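You operate a simulated robot arm through the tools that you are given. There is no shell and no other tool. Be economical: measure what you need, move in short steps, check, and stop when the job is done.

The job below is to be done with a simulated two-armed robot. You get a single attempt, and the scene is never put back.

TASK
Wipe up the spill on the top of the black table with the purple towel and put it back.

The check looks at the end state, three seconds after you hand in, the way a careful person would. Anything else that was tipped, shoved, dropped, spilled or broken makes it a failure. Flat cloth is picked up by pressing the open fingertips on it (5 to 10 N) and closing them slowly along it; thin cloth reads only 2 to 8 mm in the jaws.

THE ROBOT
Two 7-joint arms with two-finger parallel grippers on one trunk, on a base that drives. Base frame: it is fixed to the floor where the robot stands at the start and does not move with it; the origin is under the middle of the robot, x ahead of it, y to its left, z up. Lengths are in m, angles in rad, forces in N, time in s.
The left shoulder is at the start at [0.07, 0.163, 1.145], the right one opposite. Payload 3.43 kg a hand.
The tool frame of a hand sits at the grasp point between the pads (the TCP): z along the fingers, y along the line on which they close. The tips reach 0.034 m beyond it. The gripper opens to 0.128 m. The fingers are 0.024 m wide and 0.012 m thick; the gripper's body (0.048 by 0.13 m) begins 0.096 m behind the TCP.
Orientation is that of the tool frame in the base frame, as [roll, pitch, yaw] about the fixed x, y, z axes, in that order (R = Rz(yaw) Ry(pitch) Rx(roll)). With the fingers straight down and closing along the base's y, the tool's x points along the base's -x, its y along +y and its z along -z.

THE INTERFACE
- The arms move only by the tool nudge_tool. It takes "left_deltas", "right_deltas" or both (then of equal length, played together; a hand with none holds still); each is a list of rows, each an object of numbers (a shift or turn left out is 0, a gripper value left out holds the last): "x", "y", "z": the shift along the tool's x, y, z in mm; "rx", "ry", "rz": the turn, a rotation vector about the tool's x, y, z in rad; "claw": the gripper command, from -1 (shut) to 1 (fully open), values between in proportion. In form: [{"x": .., "y": .., "z": .., "rx": .., "ry": .., "rz": .., "claw": ..}, ...]. A call has 1 to 8 rows; each row is the pose to reach, as a shift and turn from the pose commanded when the call began, along the tool's axes at that moment. A row lasts 0.2 s, in which the tool goes at most 0.05 m and 0.15 rad; a call with a longer step from one row to the next is refused whole, and so is a gripper value outside its range. Where a pose cannot be reached the arm comes as near as it can. A force on the tool above 40 N (or 10 N above the force at the start of the call, whichever is more), or a blocked arm, ends the call early, and 0.2 s more pass. The fingers move at their own pace (about 0.153 m/s each) and stop on an object; they squeeze with about 37 N. The grip force told is the motor's: it shows also when the fingers shut on nothing. Time passes only in rows, and 0.2 s behind the last, so rows that repeat a pose let the fingers close. It gives the time, the measured TCP pose, the force on the tool (base axes), the opening and the grip force at its end, in the units of the frame above (readings bear some noise).
- Cameras (640 x 400 px; columns grow to the right, rows downward): "scene" is now at [0.1289, 0.0123, 1.3852]; the picture's right is [0.13, -0.99, 0.00], its down [-0.62, -0.08, -0.78] and it looks along [0.77, 0.10, -0.63] (base axes); focal length 294 px, centre (320, 200). "left" rides on the left gripper at [0.076, 0.011, -0.16] in its tool frame; the picture's right is [-0.15, 0.99, 0.00], its down [-0.88, -0.13, -0.46] and it looks along [-0.45, -0.07, 0.89] (tool axes); focal length 234 px, centre (320, 200). "right" rides on the right gripper at [0.076, -0.011, -0.16] in its tool frame; the picture's right is [0.15, 0.99, 0.00], its down [-0.88, 0.13, -0.46] and it looks along [-0.45, 0.07, 0.89] (tool axes); focal length 234 px, centre (320, 200).
- snapshot(camera): a new picture of that camera. The clock stands still meanwhile.
- lift_body(by): slides the trunk up (or, below 0, down) by that many m; the arms and the scene camera ride with it, the base frame stays. It gives what a move gives, with no picture.
- drive_base(legs): drives the robot by 1 to 6 legs, each [ahead, left, turn to the left] in m, m and rad, along the robot's own axes; the way and the turn of a leg run together, so that a leg with both is an arc; at most 1.5 m and 3.142 rad a leg. The arms and the cameras ride along, it lands a little off, and it stops where it bumps. It gives what a move gives.
- turn_head(pan, tilt): turns the head with the scene camera to pan (to the left, within 1.501 rad either way) and tilt (down, from -0.506 to 1.204), counted from straight ahead of the robot. It gives what a move gives.
- probe_pixels(camera, pixels): for up to 12 pixels [column, row] of the newest picture of that camera ("zoom" is the newest enlarged one), the place [x, y, z] in the base frame of the surface seen there, good to about 0.003 m, but the place of the scene camera against the robot may be out by one fixed shift of up to 0.025 m in any direction. The clock stands still meanwhile.
- inspect(camera, box): a new picture of the part [left, top, right, bottom] of that camera's present view, enlarged. The clock stands still meanwhile.
- job_done(): hands the job in; it is judged then, once.

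Keep the steps short. Do not move on a guess: measure, check each grasp and each placing, and mend mistakes. In all there are 80 turns and 58 pictures (those below and enlarged ones count). Leave the grippers open and the arms clear of the work at the hand-in unless told otherwise, and finish with a single line.

The tools are called after "Request:" as a command line: name --argument value ..., lists and objects as JSON in quotes. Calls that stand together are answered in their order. nudge_tool: Moves the arms, as the interface text tells. Its arguments: {"type":"object","properties":{"left_deltas":{"type":"array","items":{"type":"object","properties":{"x":{"type":"number"},"y":{"type":"number"},"z":{"type":"number"},"rx":{"type":"number"},"ry":{"type":"number"},"rz":{"type":"number"},"claw":{"type":"number"}}}},"right_deltas":{"type":"array","items":{"type":"object","properties":{"x":{"type":"number"},"y":{"type":"number"},"z":{"type":"number"},"rx":{"type":"number"},"ry":{"type":"number"},"rz":{"type":"number"},"claw":{"type":"number"}}}}},"required":[]} The other tools are called the same way: lift_body (by) slides the trunk up or down; drive_base (legs) drives the base; turn_head (pan, tilt) turns the head that bears the scene camera; snapshot (camera) takes a picture; probe_pixels (camera, pixels) gives the place of the surface under pixels of a picture; inspect (camera, box) takes an enlarged picture of a part of a camera's view; job_done () hands the job in.

At the start:

```text
clock: 0.0
left_ee_pos: [0.5337, 0.2785, 1.0643]
left_orientation: [-3.141, 0.002, -3.141]
left_wrist_force: [-0.6, -0.2, -0.3]
left_gripper_width: 0.1281
left_grip_force: 0.0
right_ee_pos: [0.4167, -0.1447, 1.0724]
right_orientation: [-3.141, 0.001, 3.141]
right_wrist_force: [-0.7, 0.8, -0.7]
right_gripper_width: 0.1285
right_grip_force: 0.0
trunk travel left (down, up): [-0.625, 0.315]
robot x, y, heading: [0.0028, -0.0015, 0.004]
head pan, tilt: [0.129, 0.677]
```

scene: 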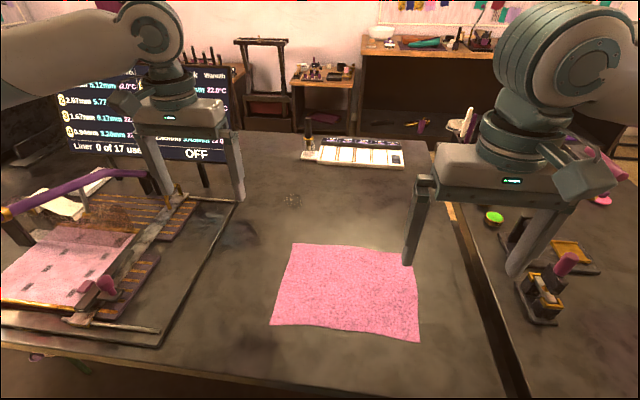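
right: 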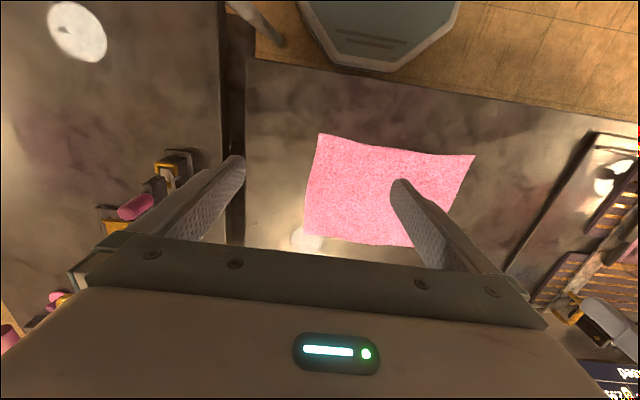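
left: 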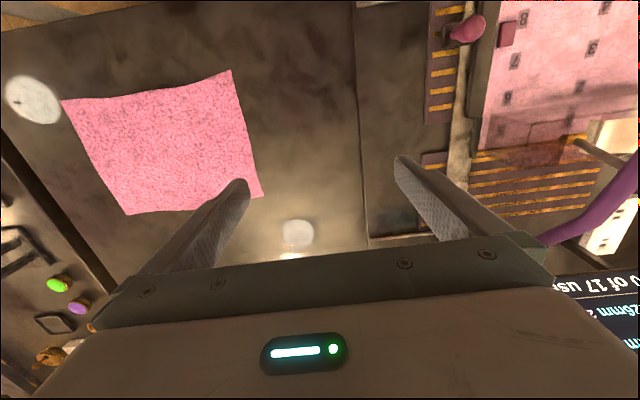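

The pink-looking cloth lies at about (345,290), and there is a faint mark at (292,200). I'll enlarge the view to find the spill and check that this is the right towel.

Request:
inspect --camera "scene" --box '[220, 130, 460, 280]'

Request:
inspect --camera "scene" --box '[430, 100, 640, 330]'

Request:
probe_pixels --camera "scene" --pixels '[[292, 243], [416, 253], [418, 341], [271, 324], [345, 290], [292, 200], [245, 215], [308, 158], [405, 165], [460, 260], [165, 345], [235, 210]]'

```text
2.67 times, centred on (340, 205) of scene
```

zoom: 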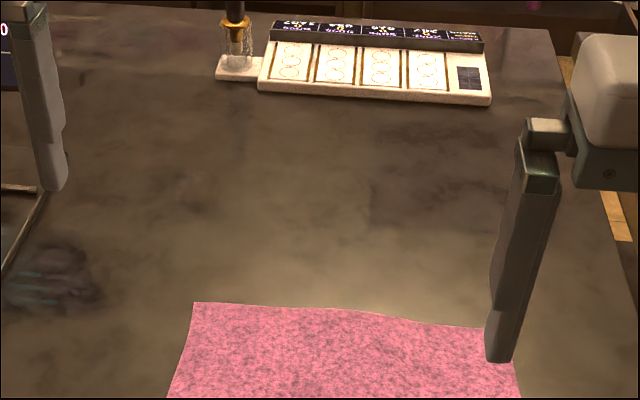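

```text
1.74 times, centred on (535, 215) of scene
```

zoom: 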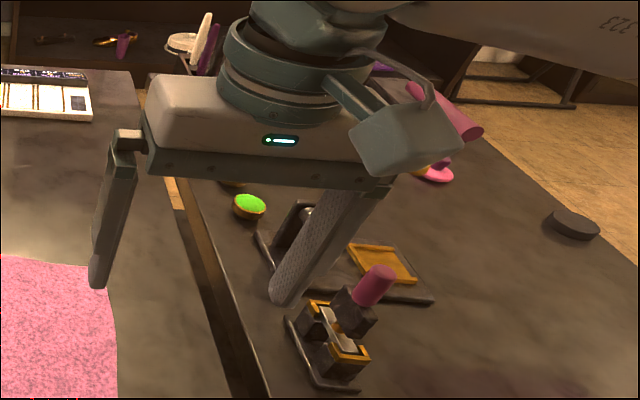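

```text
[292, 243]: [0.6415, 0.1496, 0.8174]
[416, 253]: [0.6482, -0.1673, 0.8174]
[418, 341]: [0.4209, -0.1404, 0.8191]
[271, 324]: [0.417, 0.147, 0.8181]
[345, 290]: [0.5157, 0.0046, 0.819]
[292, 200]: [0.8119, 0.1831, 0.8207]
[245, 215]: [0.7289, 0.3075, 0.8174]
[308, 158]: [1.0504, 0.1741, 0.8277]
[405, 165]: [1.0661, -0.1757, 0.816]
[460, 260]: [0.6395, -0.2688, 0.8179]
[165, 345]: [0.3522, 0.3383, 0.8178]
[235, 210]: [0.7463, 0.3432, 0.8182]
```

The table reads z≈0.818. A dark, iridescent patch sits near (237,232), and there is a mark at (292,200). I'll look closer at both, and take the arm cameras' reading of the table height.

Request:
inspect --camera "scene" --box '[190, 180, 310, 260]'

Request:
probe_pixels --camera "left" --pixels '[[62, 101], [231, 70], [262, 195], [127, 215], [160, 150], [310, 150], [390, 220], [360, 60], [300, 232], [30, 100]]'

Request:
inspect --camera "left" --box '[240, 130, 480, 280]'

```text
5.00 times, centred on (250, 220) of scene
```

zoom: 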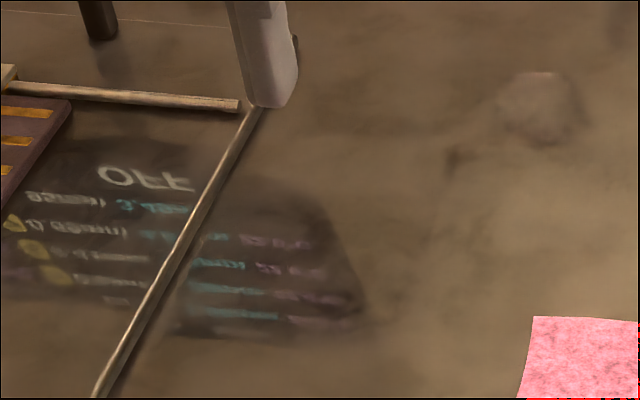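

```text
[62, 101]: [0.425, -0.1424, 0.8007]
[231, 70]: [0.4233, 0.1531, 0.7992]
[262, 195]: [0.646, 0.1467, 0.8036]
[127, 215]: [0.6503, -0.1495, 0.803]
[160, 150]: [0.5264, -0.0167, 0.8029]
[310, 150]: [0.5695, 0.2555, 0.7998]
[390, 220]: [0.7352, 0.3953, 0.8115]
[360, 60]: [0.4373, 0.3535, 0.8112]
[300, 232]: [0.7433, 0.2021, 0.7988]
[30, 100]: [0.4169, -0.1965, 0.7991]
```

```text
2.67 times, centred on (360, 205) of left
```

zoom: 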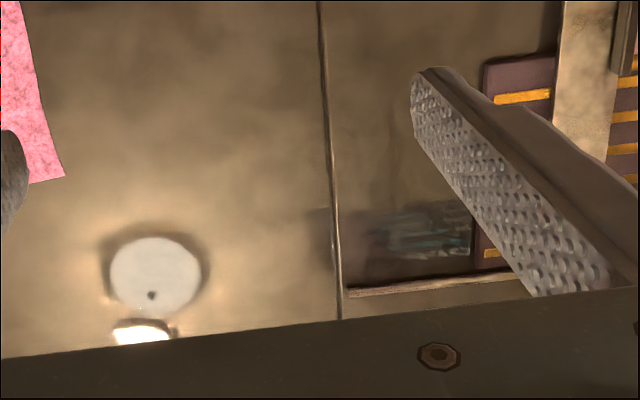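

The dark patch is only a reflection of the screen. The blob at (292,200) could be the spill. I'll raise both hands out of the way and turn the head to survey the rest of the table.

Request:
nudge_tool --left_deltas '[{"y": 30, "z": -30}, {"y": 60, "z": -60}, {"y": 90, "z": -90}, {"y": 120, "z": -100}]' --right_deltas '[{"y": -30, "z": -30}, {"y": -60, "z": -60}, {"y": -90, "z": -90}, {"y": -120, "z": -100}]'

Request:
turn_head --pan 0.1 --tilt 0.75

Request:
snapshot --camera "scene"

Request:
inspect --camera "scene" --box '[220, 120, 420, 245]'

Request:
snapshot --camera "left"

```text
clock: 1.0
left_ee_pos: [0.5322, 0.3976, 1.1642]
left_orientation: [-3.141, 0.001, -3.14]
left_wrist_force: [-0.3, 0.6, 0.3]
left_gripper_width: 0.1282
left_grip_force: 0.0
right_ee_pos: [0.4153, -0.2652, 1.1756]
right_orientation: [3.14, 0.0, -3.138]
right_wrist_force: [-0.7, -0.3, -0.3]
right_gripper_width: 0.1279
right_grip_force: 0.1
trunk travel left (down, up): [-0.625, 0.315]
robot x, y, heading: [-0.0005, -0.0002, 0.0]
head pan, tilt: [0.129, 0.677]
```

```text
clock: 1.6
left_ee_pos: [0.5334, 0.3987, 1.1626]
left_orientation: [-3.141, -0.002, -3.139]
left_wrist_force: [0.2, -0.6, 0.5]
left_gripper_width: 0.1276
left_grip_force: 0.0
right_ee_pos: [0.4174, -0.2638, 1.174]
right_orientation: [3.14, 0.0, 3.142]
right_wrist_force: [-0.6, 0.0, -0.3]
right_gripper_width: 0.1283
right_grip_force: 0.1
trunk travel left (down, up): [-0.625, 0.315]
robot x, y, heading: [-0.0022, 0.0012, -0.001]
head pan, tilt: [0.099, 0.75]
```

```text
50 pictures are left
```

scene: 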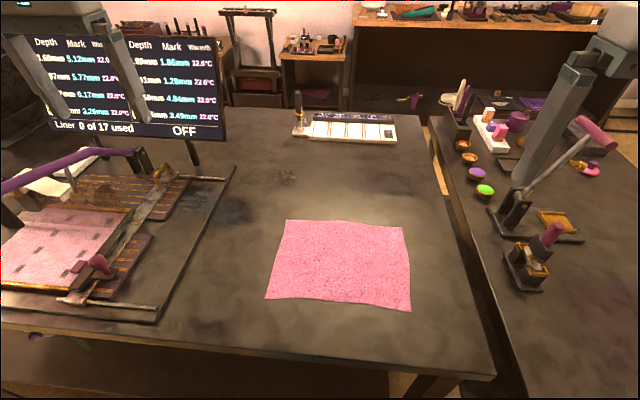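

```text
3.20 times, centred on (320, 182) of scene
```

zoom: 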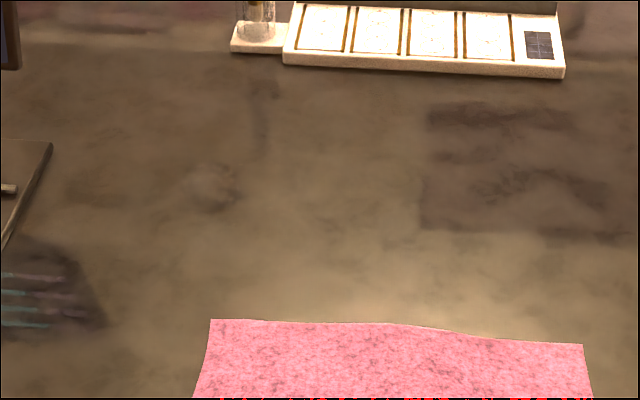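

```text
48 pictures are left
```

left: 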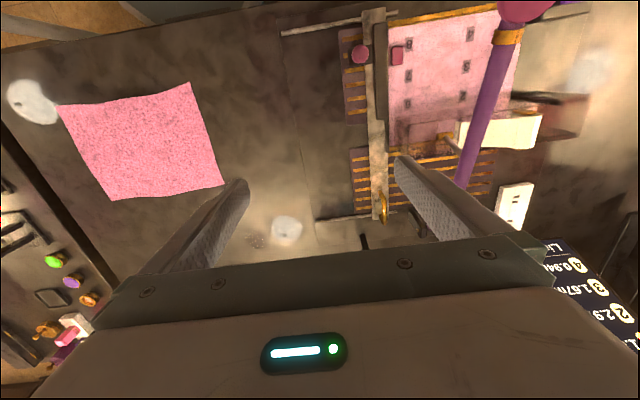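

The mark stays at (286,176) in the scene view, and the left camera also sees it at (257,242). I'll enlarge it there and probe it.

Request:
inspect --camera "left" --box '[217, 212, 313, 272]'

Request:
probe_pixels --camera "left" --pixels '[[248, 240], [257, 242], [264, 240], [257, 236], [257, 248], [285, 230]]'

Request:
probe_pixels --camera "scene" --pixels '[[278, 176], [286, 176], [296, 176], [286, 170], [286, 182], [310, 176]]'

```text
6.67 times, centred on (265, 242) of left
```

zoom: 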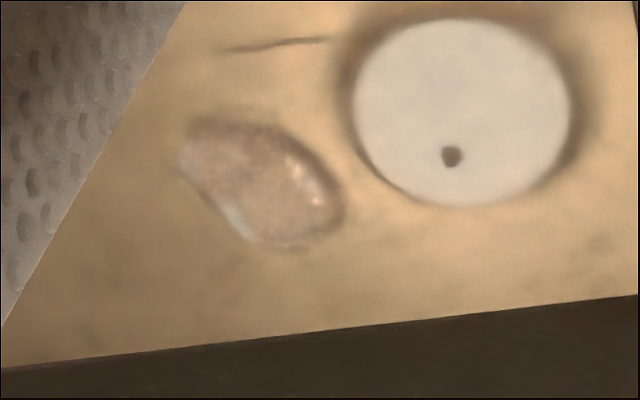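

```text
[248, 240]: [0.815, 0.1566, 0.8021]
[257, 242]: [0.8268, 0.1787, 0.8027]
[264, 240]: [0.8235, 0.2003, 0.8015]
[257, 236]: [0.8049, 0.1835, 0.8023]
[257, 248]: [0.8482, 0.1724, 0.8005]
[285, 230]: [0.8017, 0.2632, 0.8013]
```

```text
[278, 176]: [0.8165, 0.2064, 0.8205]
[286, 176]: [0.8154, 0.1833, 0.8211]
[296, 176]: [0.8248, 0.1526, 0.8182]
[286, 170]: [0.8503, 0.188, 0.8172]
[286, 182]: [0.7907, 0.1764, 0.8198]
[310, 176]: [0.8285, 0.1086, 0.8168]
```

The spill is a clear puddle of about 5 cm at (0.825, 0.18), on a table at z≈0.80. My plan has three steps:
- Grasp the towel's far edge at about (0.63, 0.08) with the left hand and pull it flat over the spill.
- Press and rub.
- Pull it back by the near edge.

First I'll move the left hand above the far edge with the gripper half open.

Request:
nudge_tool --left_deltas '[{"x": -10, "y": -45, "claw": 0.0}, {"x": -22, "y": -90}, {"x": -34, "y": -135}, {"x": -46, "y": -180}, {"x": -58, "y": -225}, {"x": -70, "y": -270}, {"x": -85, "y": -310}, {"x": -97, "y": -319, "z": 40}]'

Request:
nudge_tool --left_deltas '[{"z": 45}, {"z": 90}, {"z": 135}, {"z": 180}, {"z": 215}, {"z": 215}]'

Request:
snapshot --camera "left"

```text
clock: 3.5
left_ee_pos: [0.6309, 0.0816, 1.1236]
left_orientation: [-3.14, -0.001, -3.139]
left_wrist_force: [-0.3, 0.4, 0.3]
left_gripper_width: 0.0637
left_grip_force: 0.1
right_ee_pos: [0.4195, -0.2631, 1.1743]
right_orientation: [-3.138, -0.001, 3.141]
right_wrist_force: [1.3, 0.9, 0.3]
right_gripper_width: 0.128
right_grip_force: 0.1
trunk travel left (down, up): [-0.625, 0.315]
robot x, y, heading: [-0.0003, -0.0027, -0.0]
head pan, tilt: [0.099, 0.75]
```

```text
clock: 4.8
left_ee_pos: [0.6318, 0.079, 0.9098]
left_orientation: [3.141, 0.001, 3.142]
left_wrist_force: [0.6, 0.4, 0.2]
left_gripper_width: 0.064
left_grip_force: 0.2
right_ee_pos: [0.4174, -0.2663, 1.176]
right_orientation: [-3.141, -0.001, 3.141]
right_wrist_force: [0.4, 0.1, 0.5]
right_gripper_width: 0.1278
right_grip_force: 0.1
trunk travel left (down, up): [-0.625, 0.315]
robot x, y, heading: [-0.0013, -0.0002, 0.002]
head pan, tilt: [0.099, 0.75]
```

```text
46 pictures are left
```

left: 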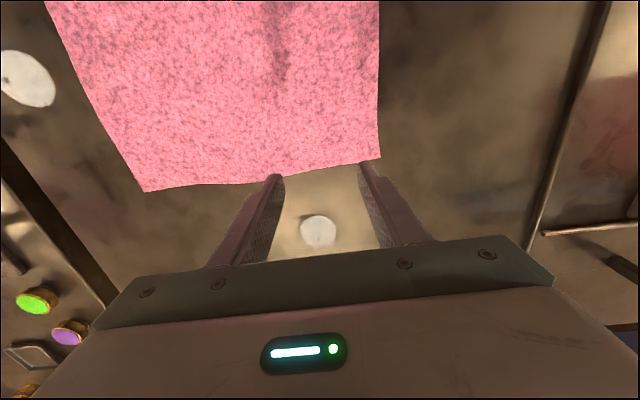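

The fingertips appear close to the far edge. I'll probe the edge and the table to set the grasp point.

Request:
probe_pixels --camera "left" --pixels '[[145, 190], [260, 180], [320, 170], [378, 156], [320, 150], [320, 100], [420, 130], [270, 182], [372, 168]]'

```text
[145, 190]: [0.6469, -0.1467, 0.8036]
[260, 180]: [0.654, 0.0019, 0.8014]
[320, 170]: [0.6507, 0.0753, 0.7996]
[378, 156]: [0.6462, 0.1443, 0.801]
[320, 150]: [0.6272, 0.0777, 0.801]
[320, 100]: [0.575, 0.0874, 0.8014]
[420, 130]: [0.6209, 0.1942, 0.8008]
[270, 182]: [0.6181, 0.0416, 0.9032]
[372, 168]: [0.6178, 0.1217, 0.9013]
```

The edge is at x≈0.651, so the fingertips at 0.632 are well placed. Next I'll lower slowly until I feel contact of 5–10 N.

Request:
nudge_tool --left_deltas '[{"z": 30}, {"z": 55}, {"z": 65}, {"z": 70}, {"z": 73}]'

```text
clock: 6.0
left_ee_pos: [0.6314, 0.0783, 0.8367]
left_orientation: [3.14, 0.0, 3.141]
left_wrist_force: [-0.1, 0.1, -0.7]
left_gripper_width: 0.0642
left_grip_force: 0.2
right_ee_pos: [0.4174, -0.2653, 1.1748]
right_orientation: [-3.14, -0.001, 3.141]
right_wrist_force: [-0.3, -0.1, -0.4]
right_gripper_width: 0.1278
right_grip_force: 0.0
trunk travel left (down, up): [-0.625, 0.315]
robot x, y, heading: [-0.0001, -0.0027, -0.003]
head pan, tilt: [0.099, 0.75]
```

No contact yet at 0.8367, so I'll go down in 1–2 mm steps.

Request:
nudge_tool --left_deltas '[{"z": 1}, {"z": 2}, {"z": 2}]'

```text
clock: 6.8
left_ee_pos: [0.631, 0.0799, 0.8349]
left_orientation: [-3.141, 0.002, -3.139]
left_wrist_force: [1.8, -0.2, 5.9]
left_gripper_width: 0.0642
left_grip_force: 0.1
right_ee_pos: [0.4168, -0.2649, 1.1754]
right_orientation: [3.141, 0.0, 3.141]
right_wrist_force: [-0.6, -0.2, -0.6]
right_gripper_width: 0.128
right_grip_force: 0.1
trunk travel left (down, up): [-0.625, 0.315]
robot x, y, heading: [0.0005, 0.0001, -0.002]
head pan, tilt: [0.099, 0.75]
```

Contact is about 6 N. I'll add a hair more and close slowly.

Request:
nudge_tool --left_deltas '[{"z": 0.5, "claw": -0.15}, {"z": 0.5, "claw": -0.3}, {"z": 0.5, "claw": -0.45}, {"z": 0.5, "claw": -0.6}, {"z": 0.5, "claw": -0.75}, {"z": 0.5, "claw": -0.9}, {"z": 0.5, "claw": -1}, {"z": 0.5, "claw": -1}]'

Request:
snapshot --camera "left"

```text
clock: 8.7
left_ee_pos: [0.6291, 0.0792, 0.8346]
left_orientation: [-3.141, 0.001, -3.14]
left_wrist_force: [1.2, 0.7, 19.8]
left_gripper_width: 0.0027
left_grip_force: 37.0
right_ee_pos: [0.4163, -0.2646, 1.1753]
right_orientation: [-3.141, 0.001, -3.141]
right_wrist_force: [0.0, 0.0, 0.5]
right_gripper_width: 0.1279
right_grip_force: 0.2
trunk travel left (down, up): [-0.625, 0.315]
robot x, y, heading: [0.0004, 0.0013, 0.003]
head pan, tilt: [0.099, 0.75]
```

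```text
45 pictures are left
```

left: 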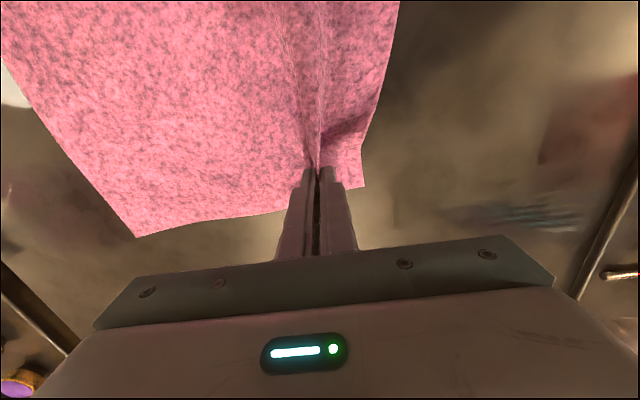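

The grip is good: 2.7 mm of cloth, visibly pinched. I'll lift 30 mm and draw the towel forward and left over the spill to about (0.84, 0.18).

Request:
nudge_tool --left_deltas '[{"z": -15}, {"z": -30}, {"x": -35, "y": 16, "z": -30}, {"x": -70, "y": 32, "z": -30}, {"x": -105, "y": 48, "z": -30}, {"x": -140, "y": 66, "z": -30}, {"x": -175, "y": 83, "z": -30}, {"x": -210, "y": 100, "z": -30}]'

Request:
snapshot --camera "scene"

```text
clock: 10.4
left_ee_pos: [0.8321, 0.1728, 0.8641]
left_orientation: [3.14, 0.001, 3.138]
left_wrist_force: [-0.1, 0.0, -0.1]
left_gripper_width: 0.0025
left_grip_force: 36.6
left hand out of reach, approached as far as the arm can: row 8
right_ee_pos: [0.4171, -0.2651, 1.1745]
right_orientation: [3.14, -0.001, -3.141]
right_wrist_force: [0.0, 0.2, -0.7]
right_gripper_width: 0.1278
right_grip_force: 0.1
trunk travel left (down, up): [-0.625, 0.315]
robot x, y, heading: [-0.0006, -0.0009, -0.001]
head pan, tilt: [0.099, 0.75]
```

```text
44 pictures are left
```

scene: 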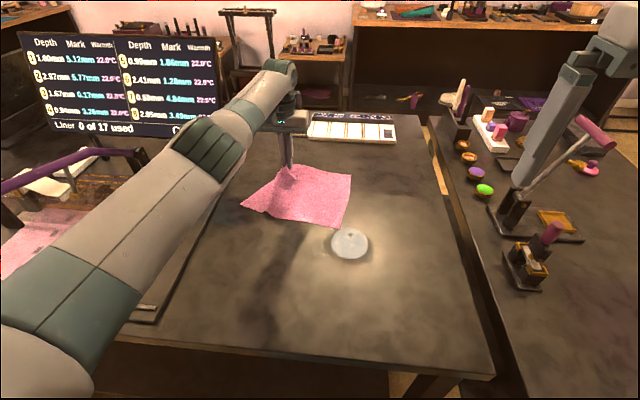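

The reach ends at x≈0.832, which is enough because the cloth edge lies about 2 cm beyond it. I'll lower the cloth onto the spill and press.

Request:
nudge_tool --left_deltas '[{"x": 6, "y": 0, "z": 12}, {"x": 6, "z": 22}, {"x": 6, "z": 27}, {"x": 6, "z": 29}]'

Request:
snapshot --camera "left"

```text
clock: 11.4
left_ee_pos: [0.8259, 0.1737, 0.8372]
left_orientation: [3.141, 0.005, 3.14]
left_wrist_force: [-1.4, 0.5, 12.0]
left_gripper_width: 0.0026
left_grip_force: 37.3
right_ee_pos: [0.4159, -0.2643, 1.176]
right_orientation: [-3.14, 0.001, 3.14]
right_wrist_force: [-0.1, 0.8, -0.1]
right_gripper_width: 0.1277
right_grip_force: 0.0
trunk travel left (down, up): [-0.625, 0.315]
robot x, y, heading: [-0.0011, -0.0009, -0.0]
head pan, tilt: [0.099, 0.75]
```

```text
43 pictures are left
```

left: 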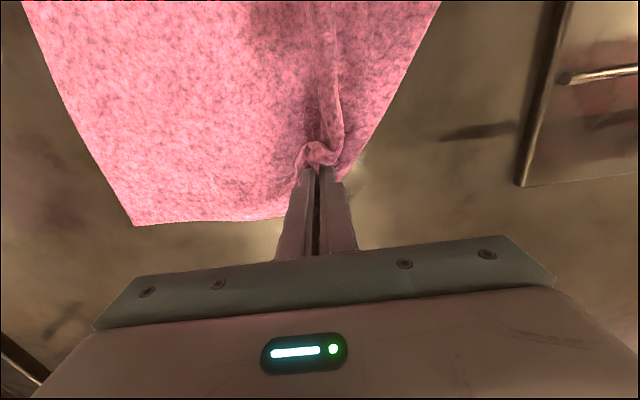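

It is pressing at 12 N. I'll rub with the held bunch, side to side over y≈0.145–0.215 and slightly back and forth.

Request:
nudge_tool --left_deltas '[{"y": 20}, {"y": 38}, {"y": 38, "x": 15}, {"y": 10, "x": 15}, {"y": -20, "x": 15}, {"y": -35, "x": 15}, {"y": -35, "x": 0}, {"y": 0, "x": 0}]'

Request:
nudge_tool --left_deltas '[{"x": -8, "y": 20}, {"x": -8, "y": 38}, {"x": 28, "y": 38}, {"x": 28, "y": 0}, {"x": 28, "y": -35}, {"x": -8, "y": -35}, {"x": -8, "y": 0}, {"x": -8, "y": 0, "z": -30}]'

Request:
snapshot --camera "left"

Request:
snapshot --camera "scene"

```text
clock: 13.2
left_ee_pos: [0.8253, 0.1738, 0.8363]
left_orientation: [-3.138, 0.004, 3.141]
left_wrist_force: [1.7, -5.3, 15.4]
left_gripper_width: 0.0028
left_grip_force: 37.3
right_ee_pos: [0.415, -0.2635, 1.176]
right_orientation: [3.142, 0.001, 3.141]
right_wrist_force: [-0.6, 0.1, -1.2]
right_gripper_width: 0.1282
right_grip_force: 0.1
trunk travel left (down, up): [-0.625, 0.315]
robot x, y, heading: [0.002, -0.0032, -0.002]
head pan, tilt: [0.099, 0.75]
```

```text
clock: 15.1
left_ee_pos: [0.832, 0.177, 0.8623]
left_orientation: [3.141, -0.003, -3.141]
left_wrist_force: [0.5, 0.5, -0.3]
left_gripper_width: 0.0027
left_grip_force: 37.0
left hand out of reach, approached as far as the arm can: row 3, 4, 5, 6
right_ee_pos: [0.4178, -0.2639, 1.1741]
right_orientation: [3.14, -0.001, -3.141]
right_wrist_force: [0.2, 0.0, 0.0]
right_gripper_width: 0.1281
right_grip_force: 0.0
trunk travel left (down, up): [-0.625, 0.315]
robot x, y, heading: [0.0007, -0.0016, 0.003]
head pan, tilt: [0.099, 0.75]
```

```text
42 pictures are left
```

left: 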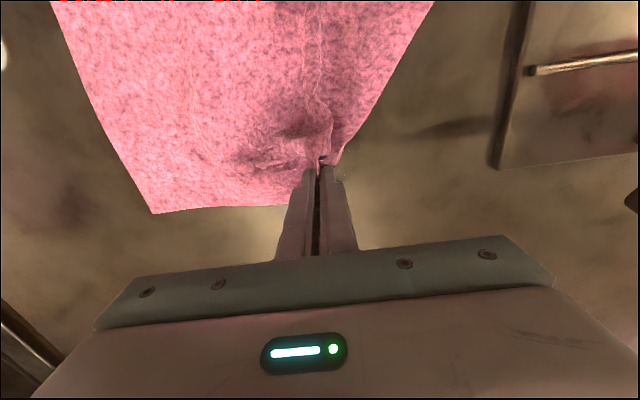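

```text
41 pictures are left
```

scene: 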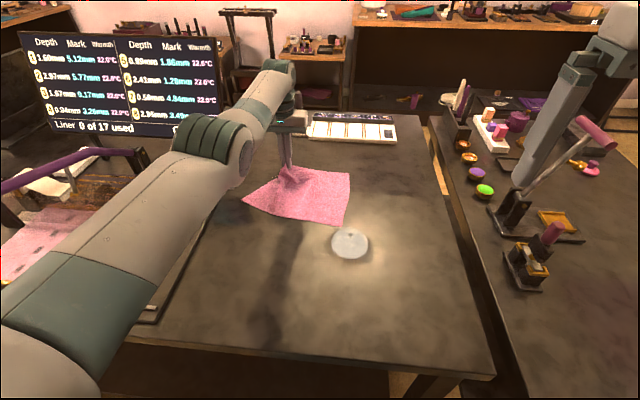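

I need to see the table beneath, so I'll lift the towel and bring it back over its old place.

Request:
nudge_tool --left_deltas '[{"z": -40}, {"z": -80}, {"x": 30, "y": -10, "z": -110}, {"x": 65, "y": -25, "z": -130}, {"x": 100, "y": -40, "z": -140}, {"x": 135, "y": -55, "z": -150}, {"x": 165, "y": -75, "z": -150}, {"x": 195, "y": -95, "z": -150}]'

Request:
snapshot --camera "scene"

Request:
snapshot --camera "left"

```text
clock: 16.9
left_ee_pos: [0.8002, 0.0482, 1.0385]
left_orientation: [-3.141, -0.003, -3.139]
left_wrist_force: [-0.1, 0.3, -0.6]
left_gripper_width: 0.0027
left_grip_force: 36.8
left hand out of reach, approached as far as the arm can: row 3, 4, 5, 6, 7, 8
right_ee_pos: [0.4168, -0.2648, 1.1747]
right_orientation: [3.141, 0.0, 3.141]
right_wrist_force: [0.5, 0.1, -0.3]
right_gripper_width: 0.1283
right_grip_force: 0.0
trunk travel left (down, up): [-0.625, 0.315]
robot x, y, heading: [0.0009, -0.001, 0.002]
head pan, tilt: [0.099, 0.75]
```

```text
40 pictures are left
```

scene: 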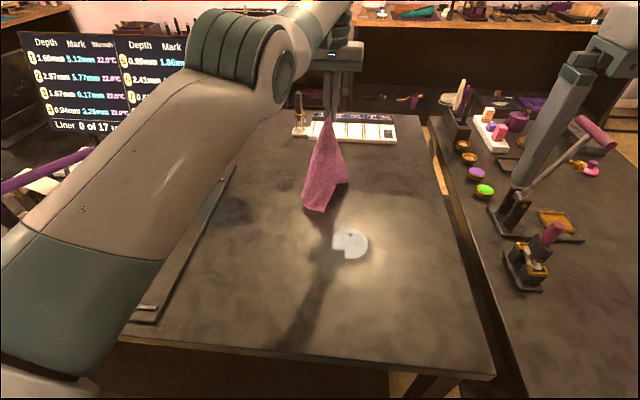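

```text
39 pictures are left
```

left: 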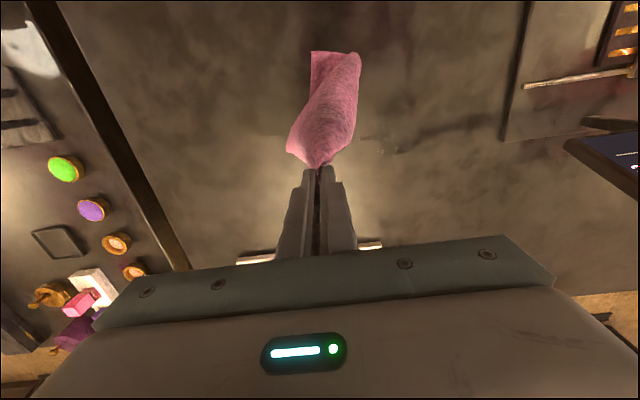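

The towel hangs freely now. A mark is still near scene (287,182) and left (385,145), so I'll enlarge it.

Request:
inspect --camera "left" --box '[340, 115, 436, 175]'

Request:
inspect --camera "scene" --box '[239, 145, 335, 205]'

Request:
probe_pixels --camera "left" --pixels '[[360, 140], [375, 142], [382, 142], [384, 150], [395, 150], [405, 142], [319, 55], [290, 150]]'

```text
6.67 times, centred on (388, 145) of left
```

zoom: 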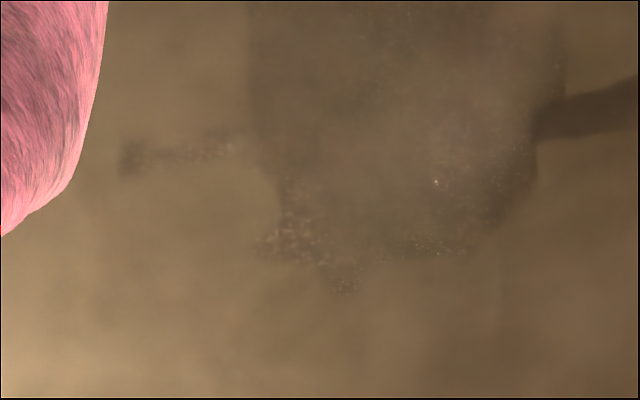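

```text
6.67 times, centred on (287, 175) of scene
```

zoom: 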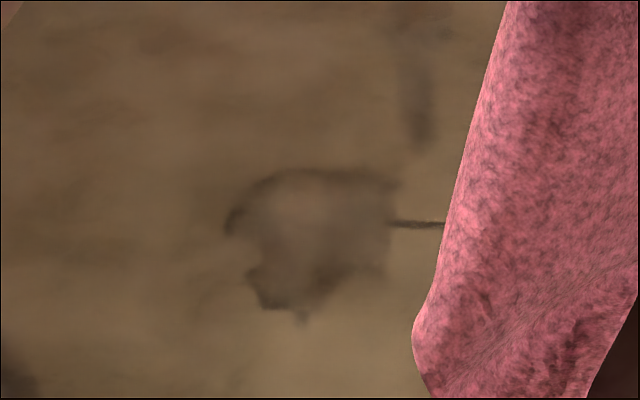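

```text
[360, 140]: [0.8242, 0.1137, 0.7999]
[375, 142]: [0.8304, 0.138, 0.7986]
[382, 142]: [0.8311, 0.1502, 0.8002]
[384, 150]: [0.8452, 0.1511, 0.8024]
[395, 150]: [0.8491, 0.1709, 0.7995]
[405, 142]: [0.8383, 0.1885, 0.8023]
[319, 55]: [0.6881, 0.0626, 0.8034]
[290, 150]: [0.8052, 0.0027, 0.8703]
```

Request:
probe_pixels --camera "zoom" --pixels '[[230, 230], [300, 175], [390, 185], [385, 270], [300, 310], [260, 290], [310, 235], [415, 140], [440, 225]]'

```text
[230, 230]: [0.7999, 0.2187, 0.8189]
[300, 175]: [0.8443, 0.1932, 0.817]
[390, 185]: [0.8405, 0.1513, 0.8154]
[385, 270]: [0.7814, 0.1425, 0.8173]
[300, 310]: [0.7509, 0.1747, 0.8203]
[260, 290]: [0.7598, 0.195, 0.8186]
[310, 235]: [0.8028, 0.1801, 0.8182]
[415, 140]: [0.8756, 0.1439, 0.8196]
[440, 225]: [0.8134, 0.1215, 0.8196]
```

The spill is only partly wiped and somewhat smeared, over x≈0.76–0.85, y≈0.145–0.215. I need more reach, so I'll check the base's clearance to the table before driving a little closer.

Request:
turn_head --pan 0.0 --tilt 1.2

Request:
snapshot --camera "scene"

Request:
probe_pixels --camera "scene" --pixels '[[320, 180], [320, 220], [320, 260], [320, 300], [320, 340], [320, 380], [420, 340], [220, 340]]'

```text
clock: 17.8
left_ee_pos: [0.8, 0.048, 1.0376]
left_orientation: [-3.14, -0.003, -3.138]
left_wrist_force: [0.1, 0.9, -0.2]
left_gripper_width: 0.0025
left_grip_force: 36.7
right_ee_pos: [0.4177, -0.2633, 1.1752]
right_orientation: [-3.141, 0.0, 3.141]
right_wrist_force: [0.5, 0.4, 0.3]
right_gripper_width: 0.1281
right_grip_force: 0.0
trunk travel left (down, up): [-0.625, 0.315]
robot x, y, heading: [-0.0011, -0.0008, 0.001]
head pan, tilt: [0.0, 1.201]
```

```text
36 pictures are left
```

scene: 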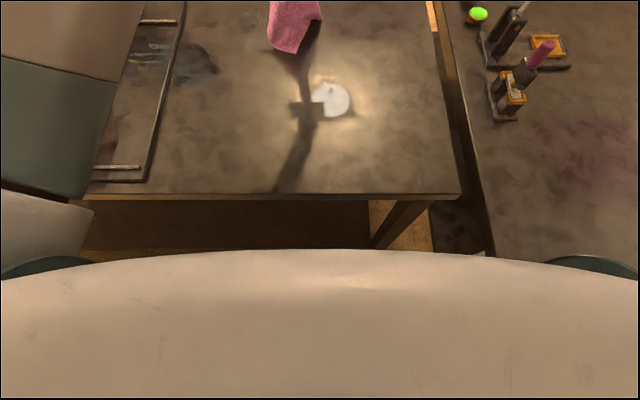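

```text
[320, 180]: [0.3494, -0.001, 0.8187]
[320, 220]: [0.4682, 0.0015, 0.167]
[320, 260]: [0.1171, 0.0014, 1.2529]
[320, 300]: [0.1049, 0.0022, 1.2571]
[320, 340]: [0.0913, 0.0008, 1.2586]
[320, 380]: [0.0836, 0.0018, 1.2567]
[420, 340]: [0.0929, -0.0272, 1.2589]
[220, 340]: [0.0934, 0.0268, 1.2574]
```

The table edge is at x≈0.33, with some room in front of the base. First I'll bring the left hand lower and closer, in small steps, to see that the arm follows again.

Request:
nudge_tool --left_deltas '[{"x": 20, "z": 10}, {"x": 40, "z": 20}, {"x": 60, "z": 20}, {"x": 80, "z": 20}]'

```text
clock: 18.8
left_ee_pos: [0.7962, 0.0281, 1.0316]
left_orientation: [-3.14, -0.003, -3.139]
left_wrist_force: [-0.7, 0.3, -0.5]
left_gripper_width: 0.0026
left_grip_force: 36.7
left hand out of reach, approached as far as the arm can: row 1, 2, 3, 4
right_ee_pos: [0.4178, -0.2641, 1.1753]
right_orientation: [-3.141, -0.001, -3.141]
right_wrist_force: [-0.1, 0.0, -0.2]
right_gripper_width: 0.1279
right_grip_force: 0.0
trunk travel left (down, up): [-0.625, 0.315]
robot x, y, heading: [-0.0045, 0.0016, -0.004]
head pan, tilt: [0.0, 1.201]
```

The arm is stuck against a joint limit. I'll back out the way it came, down and to the left.

Request:
nudge_tool --left_deltas '[{"y": 25, "z": 15}, {"y": 50, "z": 30}, {"y": 75, "z": 45}, {"y": 100, "z": 60}]'

Request:
turn_head --pan 0.1 --tilt 0.75

Request:
snapshot --camera "scene"

```text
clock: 19.8
left_ee_pos: [0.8241, 0.1277, 0.9737]
left_orientation: [-3.141, -0.002, -3.142]
left_wrist_force: [0.8, 0.2, -0.1]
left_gripper_width: 0.0026
left_grip_force: 36.9
left hand out of reach, approached as far as the arm can: row 1, 2, 3, 4
right_ee_pos: [0.4182, -0.2633, 1.1757]
right_orientation: [3.141, 0.001, 3.14]
right_wrist_force: [0.3, 0.1, 0.0]
right_gripper_width: 0.128
right_grip_force: 0.0
trunk travel left (down, up): [-0.625, 0.315]
robot x, y, heading: [-0.0006, 0.0, 0.001]
head pan, tilt: [0.0, 1.201]
```

```text
clock: 20.6
left_ee_pos: [0.8239, 0.1264, 0.9732]
left_orientation: [3.141, -0.004, -3.139]
left_wrist_force: [-0.5, -0.3, -0.2]
left_gripper_width: 0.0028
left_grip_force: 37.0
right_ee_pos: [0.4165, -0.264, 1.1745]
right_orientation: [3.141, 0.0, -3.141]
right_wrist_force: [-0.1, 0.1, 0.1]
right_gripper_width: 0.1283
right_grip_force: 0.0
trunk travel left (down, up): [-0.625, 0.315]
robot x, y, heading: [-0.0025, 0.0009, 0.002]
head pan, tilt: [0.099, 0.75]
```

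```text
35 pictures are left
```

scene: 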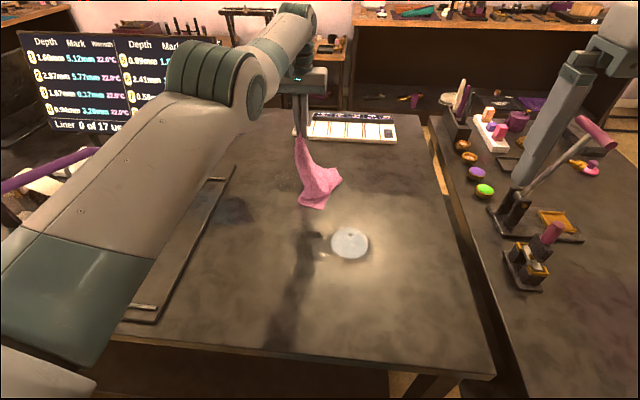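

The elbow has swung into an awkward branch. I'll try moving left at this height to find a direction where the arm is free.

Request:
nudge_tool --left_deltas '[{"y": 20, "x": 10}, {"y": 40, "x": 20}, {"y": 60, "x": 35}, {"y": 80, "x": 50}, {"y": 100, "x": 70}, {"y": 120, "x": 90}]'

Request:
probe_pixels --camera "scene" --pixels '[[255, 95], [200, 75], [270, 55], [300, 15], [310, 75], [120, 180], [60, 300]]'

```text
clock: 22.1
left_ee_pos: [0.8311, 0.2486, 0.9867]
left_orientation: [-3.14, -0.003, -3.141]
left_wrist_force: [-0.5, 1.1, 0.0]
left_gripper_width: 0.0027
left_grip_force: 37.0
left hand out of reach, approached as far as the arm can: row 1, 2, 3, 4, 5, 6
right_ee_pos: [0.4168, -0.2637, 1.1756]
right_orientation: [3.141, 0.001, 3.141]
right_wrist_force: [-0.3, -0.1, 0.2]
right_gripper_width: 0.128
right_grip_force: 0.0
trunk travel left (down, up): [-0.625, 0.315]
robot x, y, heading: [-0.0022, 0.0014, -0.002]
head pan, tilt: [0.099, 0.75]
```

```text
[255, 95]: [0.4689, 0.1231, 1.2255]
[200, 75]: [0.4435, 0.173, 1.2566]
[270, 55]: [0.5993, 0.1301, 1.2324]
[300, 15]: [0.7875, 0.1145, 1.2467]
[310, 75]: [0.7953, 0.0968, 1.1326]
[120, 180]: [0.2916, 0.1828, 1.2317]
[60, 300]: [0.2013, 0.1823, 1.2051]
```

The arm is almost straight (shoulder–elbow–wrist in line), which is a singular pose. I'll tilt the fingers forward, which brings the wrist inward and should bend the elbow the natural way.

Request:
nudge_tool --left_deltas '[{"ry": -0.12}, {"ry": -0.24}, {"ry": -0.36}, {"ry": -0.48}, {"ry": -0.6}]'

Request:
snapshot --camera "scene"

```text
clock: 23.2
left_ee_pos: [0.9691, 0.2426, 0.9905]
left_orientation: [3.141, 0.6, -3.139]
left_wrist_force: [0.5, 0.2, 0.3]
left_gripper_width: 0.0025
left_grip_force: 37.3
left hand out of reach, approached as far as the arm can: row 1, 2, 3, 4, 5
right_ee_pos: [0.4187, -0.2644, 1.175]
right_orientation: [-3.141, -0.001, 3.141]
right_wrist_force: [0.0, 0.1, -1.1]
right_gripper_width: 0.1281
right_grip_force: 0.2
trunk travel left (down, up): [-0.625, 0.315]
robot x, y, heading: [-0.0004, -0.0009, 0.001]
head pan, tilt: [0.099, 0.75]
```

```text
34 pictures are left
```

scene: 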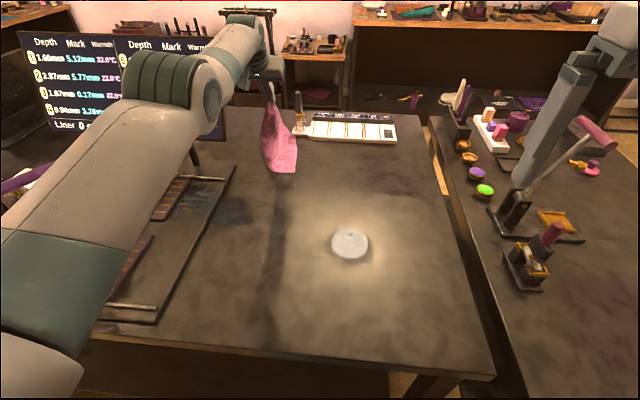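

The wrist stayed put and the TCP moved outward. With the view now clear, I'll enlarge the spill spot and look at the table again.

Request:
inspect --camera "scene" --box '[239, 145, 335, 205]'

Request:
nudge_tool --left_deltas '[{"ry": 0.12}, {"ry": 0.24}, {"ry": 0.36}, {"ry": 0.48}, {"ry": 0.6}, {"ry": 0.72}, {"ry": 0.84}, {"ry": 0.95}]'

```text
6.67 times, centred on (287, 175) of scene
```

zoom: 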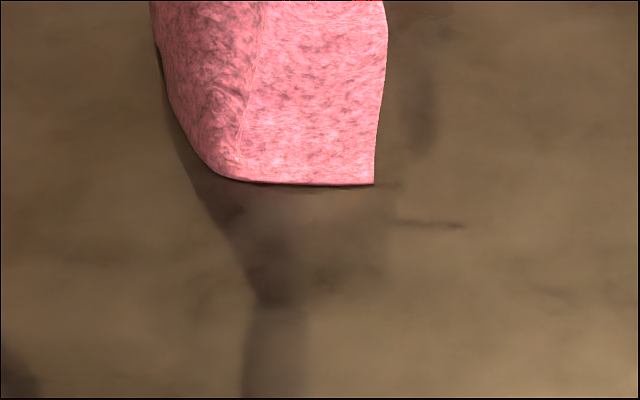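

```text
clock: 25.1
left_ee_pos: [0.7622, 0.2035, 0.9965]
left_orientation: [-2.953, -0.3, 3.073]
left_wrist_force: [-1.3, -3.9, 0.2]
left_gripper_width: 0.0025
left_grip_force: 36.6
left hand out of reach, approached as far as the arm can: row 1, 2, 3, 4, 5, 6, 7, 8
right_ee_pos: [0.4179, -0.263, 1.1748]
right_orientation: [-3.14, 0.0, 3.141]
right_wrist_force: [0.8, 1.1, 0.8]
right_gripper_width: 0.1279
right_grip_force: 0.1
trunk travel left (down, up): [-0.625, 0.315]
robot x, y, heading: [0.0012, -0.0021, 0.002]
head pan, tilt: [0.099, 0.75]
```

The orientation came up short and there is a −3.9 N side force, so I'll look before doing anything else.

Request:
snapshot --camera "scene"

Request:
snapshot --camera "left"

```text
32 pictures are left
```

scene: 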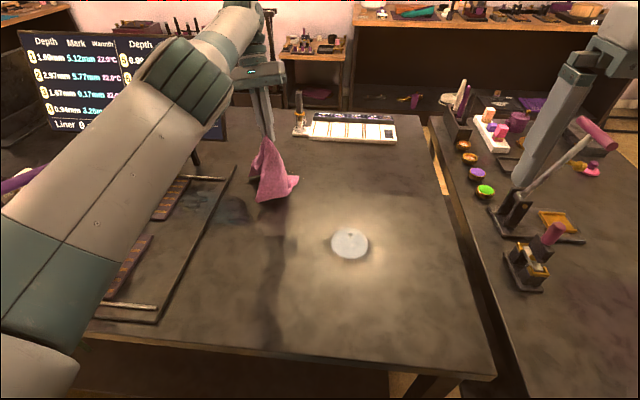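

```text
31 pictures are left
```

left: 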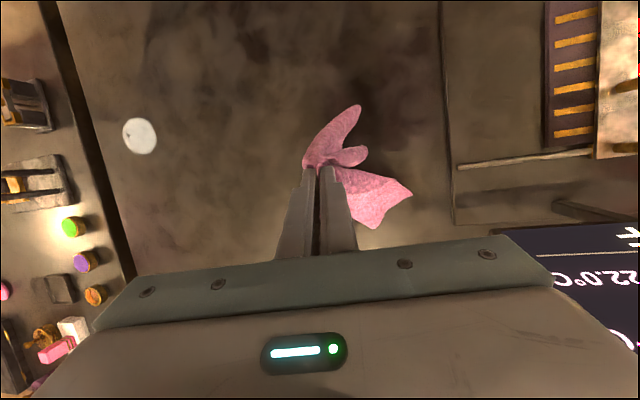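

Nothing is touched; the wrist is simply near its limit. From this changed posture I'll try pulling inward.

Request:
nudge_tool --left_deltas '[{"x": 30}, {"x": 60}, {"x": 90}, {"x": 120}, {"x": 150}]'

```text
clock: 26.2
left_ee_pos: [0.6212, 0.2309, 1.0453]
left_orientation: [3.14, -0.35, -3.129]
left_wrist_force: [-2.5, -4.8, -1.2]
left_gripper_width: 0.0027
left_grip_force: 37.3
left hand out of reach, approached as far as the arm can: row 1, 2, 3
right_ee_pos: [0.4163, -0.2689, 1.174]
right_orientation: [3.135, 0.0, 3.139]
right_wrist_force: [-1.0, -0.3, -0.3]
right_gripper_width: 0.1279
right_grip_force: 0.1
trunk travel left (down, up): [-0.625, 0.315]
robot x, y, heading: [0.0004, 0.0018, -0.001]
head pan, tilt: [0.099, 0.75]
```

The arm is free: it reached (0.62, 0.23) with no reach flag in the last rows. I'll level the hand now.

Request:
nudge_tool --left_deltas '[{"ry": -0.12}, {"ry": -0.24}, {"ry": -0.35}, {"ry": -0.35}]'

Request:
snapshot --camera "scene"

Request:
inspect --camera "scene" --box '[239, 145, 335, 205]'

Request:
snapshot --camera "left"

```text
clock: 27.2
left_ee_pos: [0.6193, 0.2333, 1.0406]
left_orientation: [3.141, -0.001, -3.139]
left_wrist_force: [0.1, 0.5, 0.0]
left_gripper_width: 0.0027
left_grip_force: 37.3
right_ee_pos: [0.4174, -0.2648, 1.1755]
right_orientation: [3.14, 0.0, -3.142]
right_wrist_force: [0.0, -0.5, 0.2]
right_gripper_width: 0.1282
right_grip_force: 0.1
trunk travel left (down, up): [-0.625, 0.315]
robot x, y, heading: [-0.0003, 0.0015, 0.005]
head pan, tilt: [0.099, 0.75]
```

```text
30 pictures are left
```

scene: 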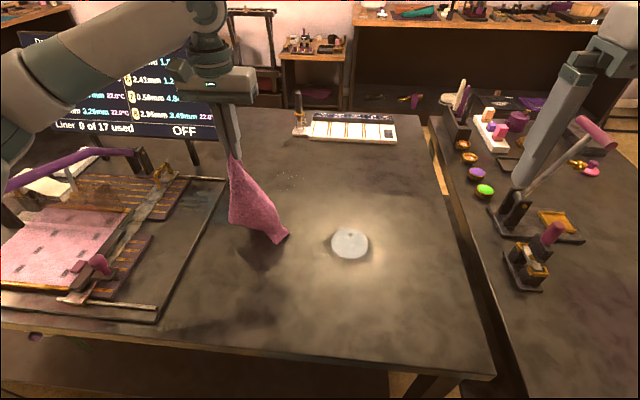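

```text
6.67 times, centred on (287, 175) of scene
```

zoom: 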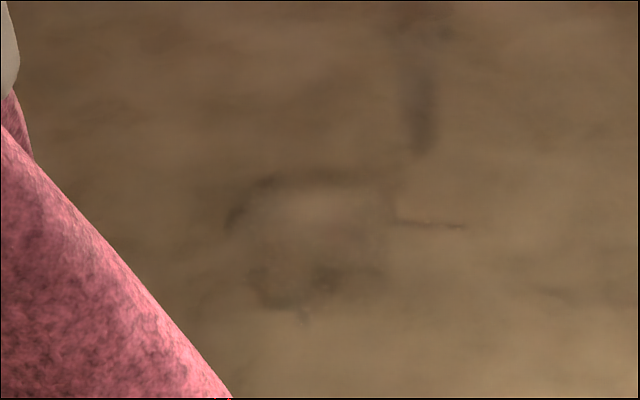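

```text
28 pictures are left
```

left: 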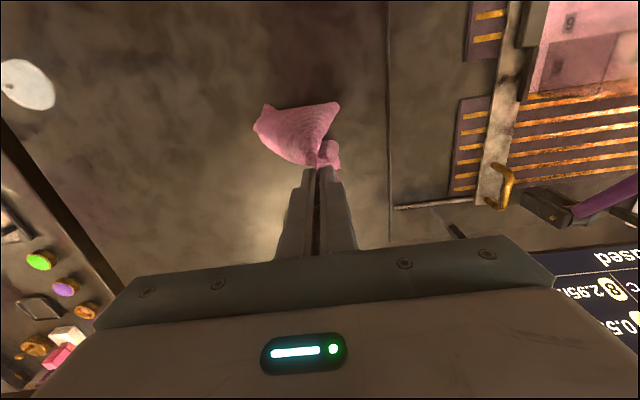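

The arm is healthy and the towel still held. A thin residue ring remains over x≈0.755–0.85, y≈0.145–0.215. I'll drive 6 cm closer so the next wipe stays within comfortable reach.

Request:
drive_base --legs '[[0.06, 0, 0]]'

```text
clock: 28.4
left_ee_pos: [0.6749, 0.2336, 1.0379]
left_orientation: [-3.141, -0.006, -3.138]
left_wrist_force: [0.2, -0.3, 0.4]
left_gripper_width: 0.0023
left_grip_force: 37.3
right_ee_pos: [0.4761, -0.2636, 1.1726]
right_orientation: [3.141, -0.006, -3.141]
right_wrist_force: [0.0, 0.1, 0.0]
right_gripper_width: 0.1278
right_grip_force: 0.1
trunk travel left (down, up): [-0.625, 0.315]
robot x, y, heading: [0.0546, 0.0023, 0.002]
head pan, tilt: [0.099, 0.75]
stopped in leg 1: the robot was blocked; the commanded pose is now the measured one
```

It stopped at 5.5 cm on a bump. I'll back off 1.5 cm and check that the table hasn't moved.

Request:
drive_base --legs '[[-0.015, 0, 0]]'

Request:
snapshot --camera "scene"

Request:
probe_pixels --camera "scene" --pixels '[[310, 136], [395, 142], [300, 350]]'

```text
clock: 29.1
left_ee_pos: [0.66, 0.2335, 1.04]
left_orientation: [-3.141, -0.003, -3.139]
left_wrist_force: [0.4, -0.2, -0.3]
left_gripper_width: 0.0027
left_grip_force: 36.7
right_ee_pos: [0.4592, -0.2638, 1.1739]
right_orientation: [-3.141, -0.004, 3.141]
right_wrist_force: [-0.3, 0.0, -0.4]
right_gripper_width: 0.1279
right_grip_force: 0.0
trunk travel left (down, up): [-0.625, 0.315]
robot x, y, heading: [0.0418, -0.0005, -0.001]
head pan, tilt: [0.099, 0.75]
```

```text
27 pictures are left
```

scene: 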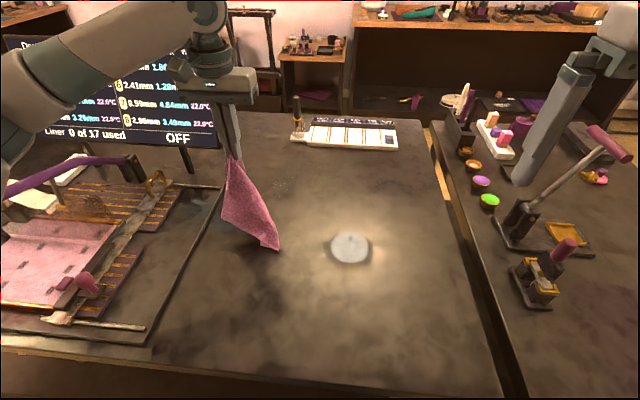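

```text
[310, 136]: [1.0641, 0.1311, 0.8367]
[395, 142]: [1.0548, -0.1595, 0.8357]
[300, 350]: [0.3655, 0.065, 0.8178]
```

Everything stands as before. Next I'll bring the towel above the spill centre at (0.80, 0.18) and lower it as a wad.

Request:
nudge_tool --left_deltas '[{"x": -35, "y": -13}, {"x": -70, "y": -27}, {"x": -105, "y": -40}, {"x": -140, "y": -53}, {"x": -140, "y": -53, "z": 45}, {"x": -140, "y": -53, "z": 90}, {"x": -140, "y": -53, "z": 135}, {"x": -140, "y": -53, "z": 170}]'

Request:
snapshot --camera "left"

Request:
snapshot --camera "scene"

```text
clock: 30.9
left_ee_pos: [0.7988, 0.18, 0.8706]
left_orientation: [3.141, 0.001, -3.138]
left_wrist_force: [0.0, -0.3, 0.5]
left_gripper_width: 0.0022
left_grip_force: 36.9
right_ee_pos: [0.4581, -0.2649, 1.1752]
right_orientation: [3.141, -0.001, 3.141]
right_wrist_force: [0.2, -0.1, 0.3]
right_gripper_width: 0.1278
right_grip_force: 0.1
trunk travel left (down, up): [-0.625, 0.315]
robot x, y, heading: [0.0378, 0.0012, 0.002]
head pan, tilt: [0.099, 0.75]
```

```text
26 pictures are left
```

left: 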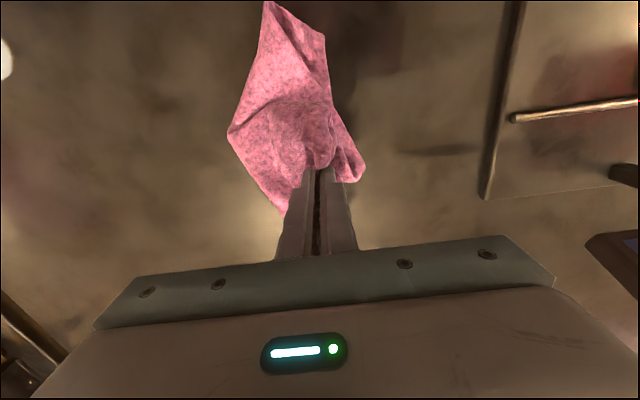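

```text
25 pictures are left
```

scene: 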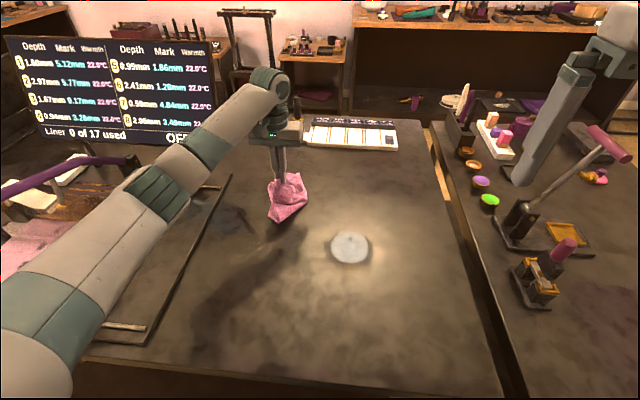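

It makes a good wad with the arm comfortably bent. I'll press it down until about 10–15 N.

Request:
nudge_tool --left_deltas '[{"z": 15}, {"z": 25}, {"z": 31}, {"z": 34}, {"z": 34}]'

```text
clock: 32.1
left_ee_pos: [0.7964, 0.1802, 0.8401]
left_orientation: [3.141, 0.004, -3.14]
left_wrist_force: [2.6, 0.6, 24.0]
left_gripper_width: 0.0024
left_grip_force: 37.4
right_ee_pos: [0.4557, -0.2653, 1.1753]
right_orientation: [3.141, 0.001, -3.141]
right_wrist_force: [-0.7, 0.7, -0.7]
right_gripper_width: 0.128
right_grip_force: 0.1
trunk travel left (down, up): [-0.625, 0.315]
robot x, y, heading: [0.0431, 0.0033, -0.002]
head pan, tilt: [0.099, 0.75]
```

It is pressing at 24 N through several layers. I'll scrub in a raster over x≈0.755–0.85, y≈0.14–0.22, a little more lightly.

Request:
nudge_tool --left_deltas '[{"x": 0, "y": 20, "z": -1}, {"x": 0, "y": 40, "z": -1}, {"x": -20, "y": 40, "z": -1}, {"x": -20, "y": 5, "z": -1}, {"x": -20, "y": -30, "z": -1}, {"x": -20, "y": -45, "z": -1}, {"x": -40, "y": -45, "z": -1}, {"x": -40, "y": -5, "z": -1}]'

Request:
nudge_tool --left_deltas '[{"x": -10, "y": 25}, {"x": -10, "y": 50}, {"x": 12, "y": 50}, {"x": 35, "y": 50}, {"x": 35, "y": 10}, {"x": 35, "y": -30}, {"x": 55, "y": -30}, {"x": 55, "y": 10}]'

Request:
nudge_tool --left_deltas '[{"y": 35}, {"x": 20, "y": 35}, {"x": 20, "y": 0}, {"x": 20, "y": -40}, {"x": -10, "y": -40}, {"x": -40, "y": -30}, {"x": -60, "y": 0}, {"x": -30, "y": 15}]'

```text
clock: 33.9
left_ee_pos: [0.8354, 0.1773, 0.8401]
left_orientation: [-3.139, 0.002, -3.141]
left_wrist_force: [0.8, -3.9, 20.0]
left_gripper_width: 0.0025
left_grip_force: 37.2
right_ee_pos: [0.4552, -0.2639, 1.1767]
right_orientation: [-3.14, 0.0, 3.141]
right_wrist_force: [-0.3, 0.3, 0.3]
right_gripper_width: 0.1279
right_grip_force: 0.1
trunk travel left (down, up): [-0.625, 0.315]
robot x, y, heading: [0.0366, -0.0005, 0.0]
head pan, tilt: [0.099, 0.75]
```

```text
clock: 35.7
left_ee_pos: [0.7812, 0.183, 0.8416]
left_orientation: [3.141, 0.003, 3.141]
left_wrist_force: [-2.4, -4.0, 25.1]
left_gripper_width: 0.0027
left_grip_force: 37.5
right_ee_pos: [0.4546, -0.2645, 1.1751]
right_orientation: [3.141, -0.001, 3.14]
right_wrist_force: [0.6, -0.1, 0.2]
right_gripper_width: 0.1278
right_grip_force: 0.0
trunk travel left (down, up): [-0.625, 0.315]
robot x, y, heading: [0.0358, -0.0049, 0.002]
head pan, tilt: [0.099, 0.75]
```

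```text
clock: 37.5
left_ee_pos: [0.8112, 0.2009, 0.8409]
left_orientation: [-3.141, 0.006, -3.14]
left_wrist_force: [4.4, -1.3, 22.0]
left_gripper_width: 0.0027
left_grip_force: 37.1
right_ee_pos: [0.4546, -0.2643, 1.1763]
right_orientation: [3.141, -0.001, -3.141]
right_wrist_force: [-0.2, 0.6, 0.3]
right_gripper_width: 0.1279
right_grip_force: 0.0
trunk travel left (down, up): [-0.625, 0.315]
robot x, y, heading: [0.0412, -0.0004, 0.005]
head pan, tilt: [0.099, 0.75]
```

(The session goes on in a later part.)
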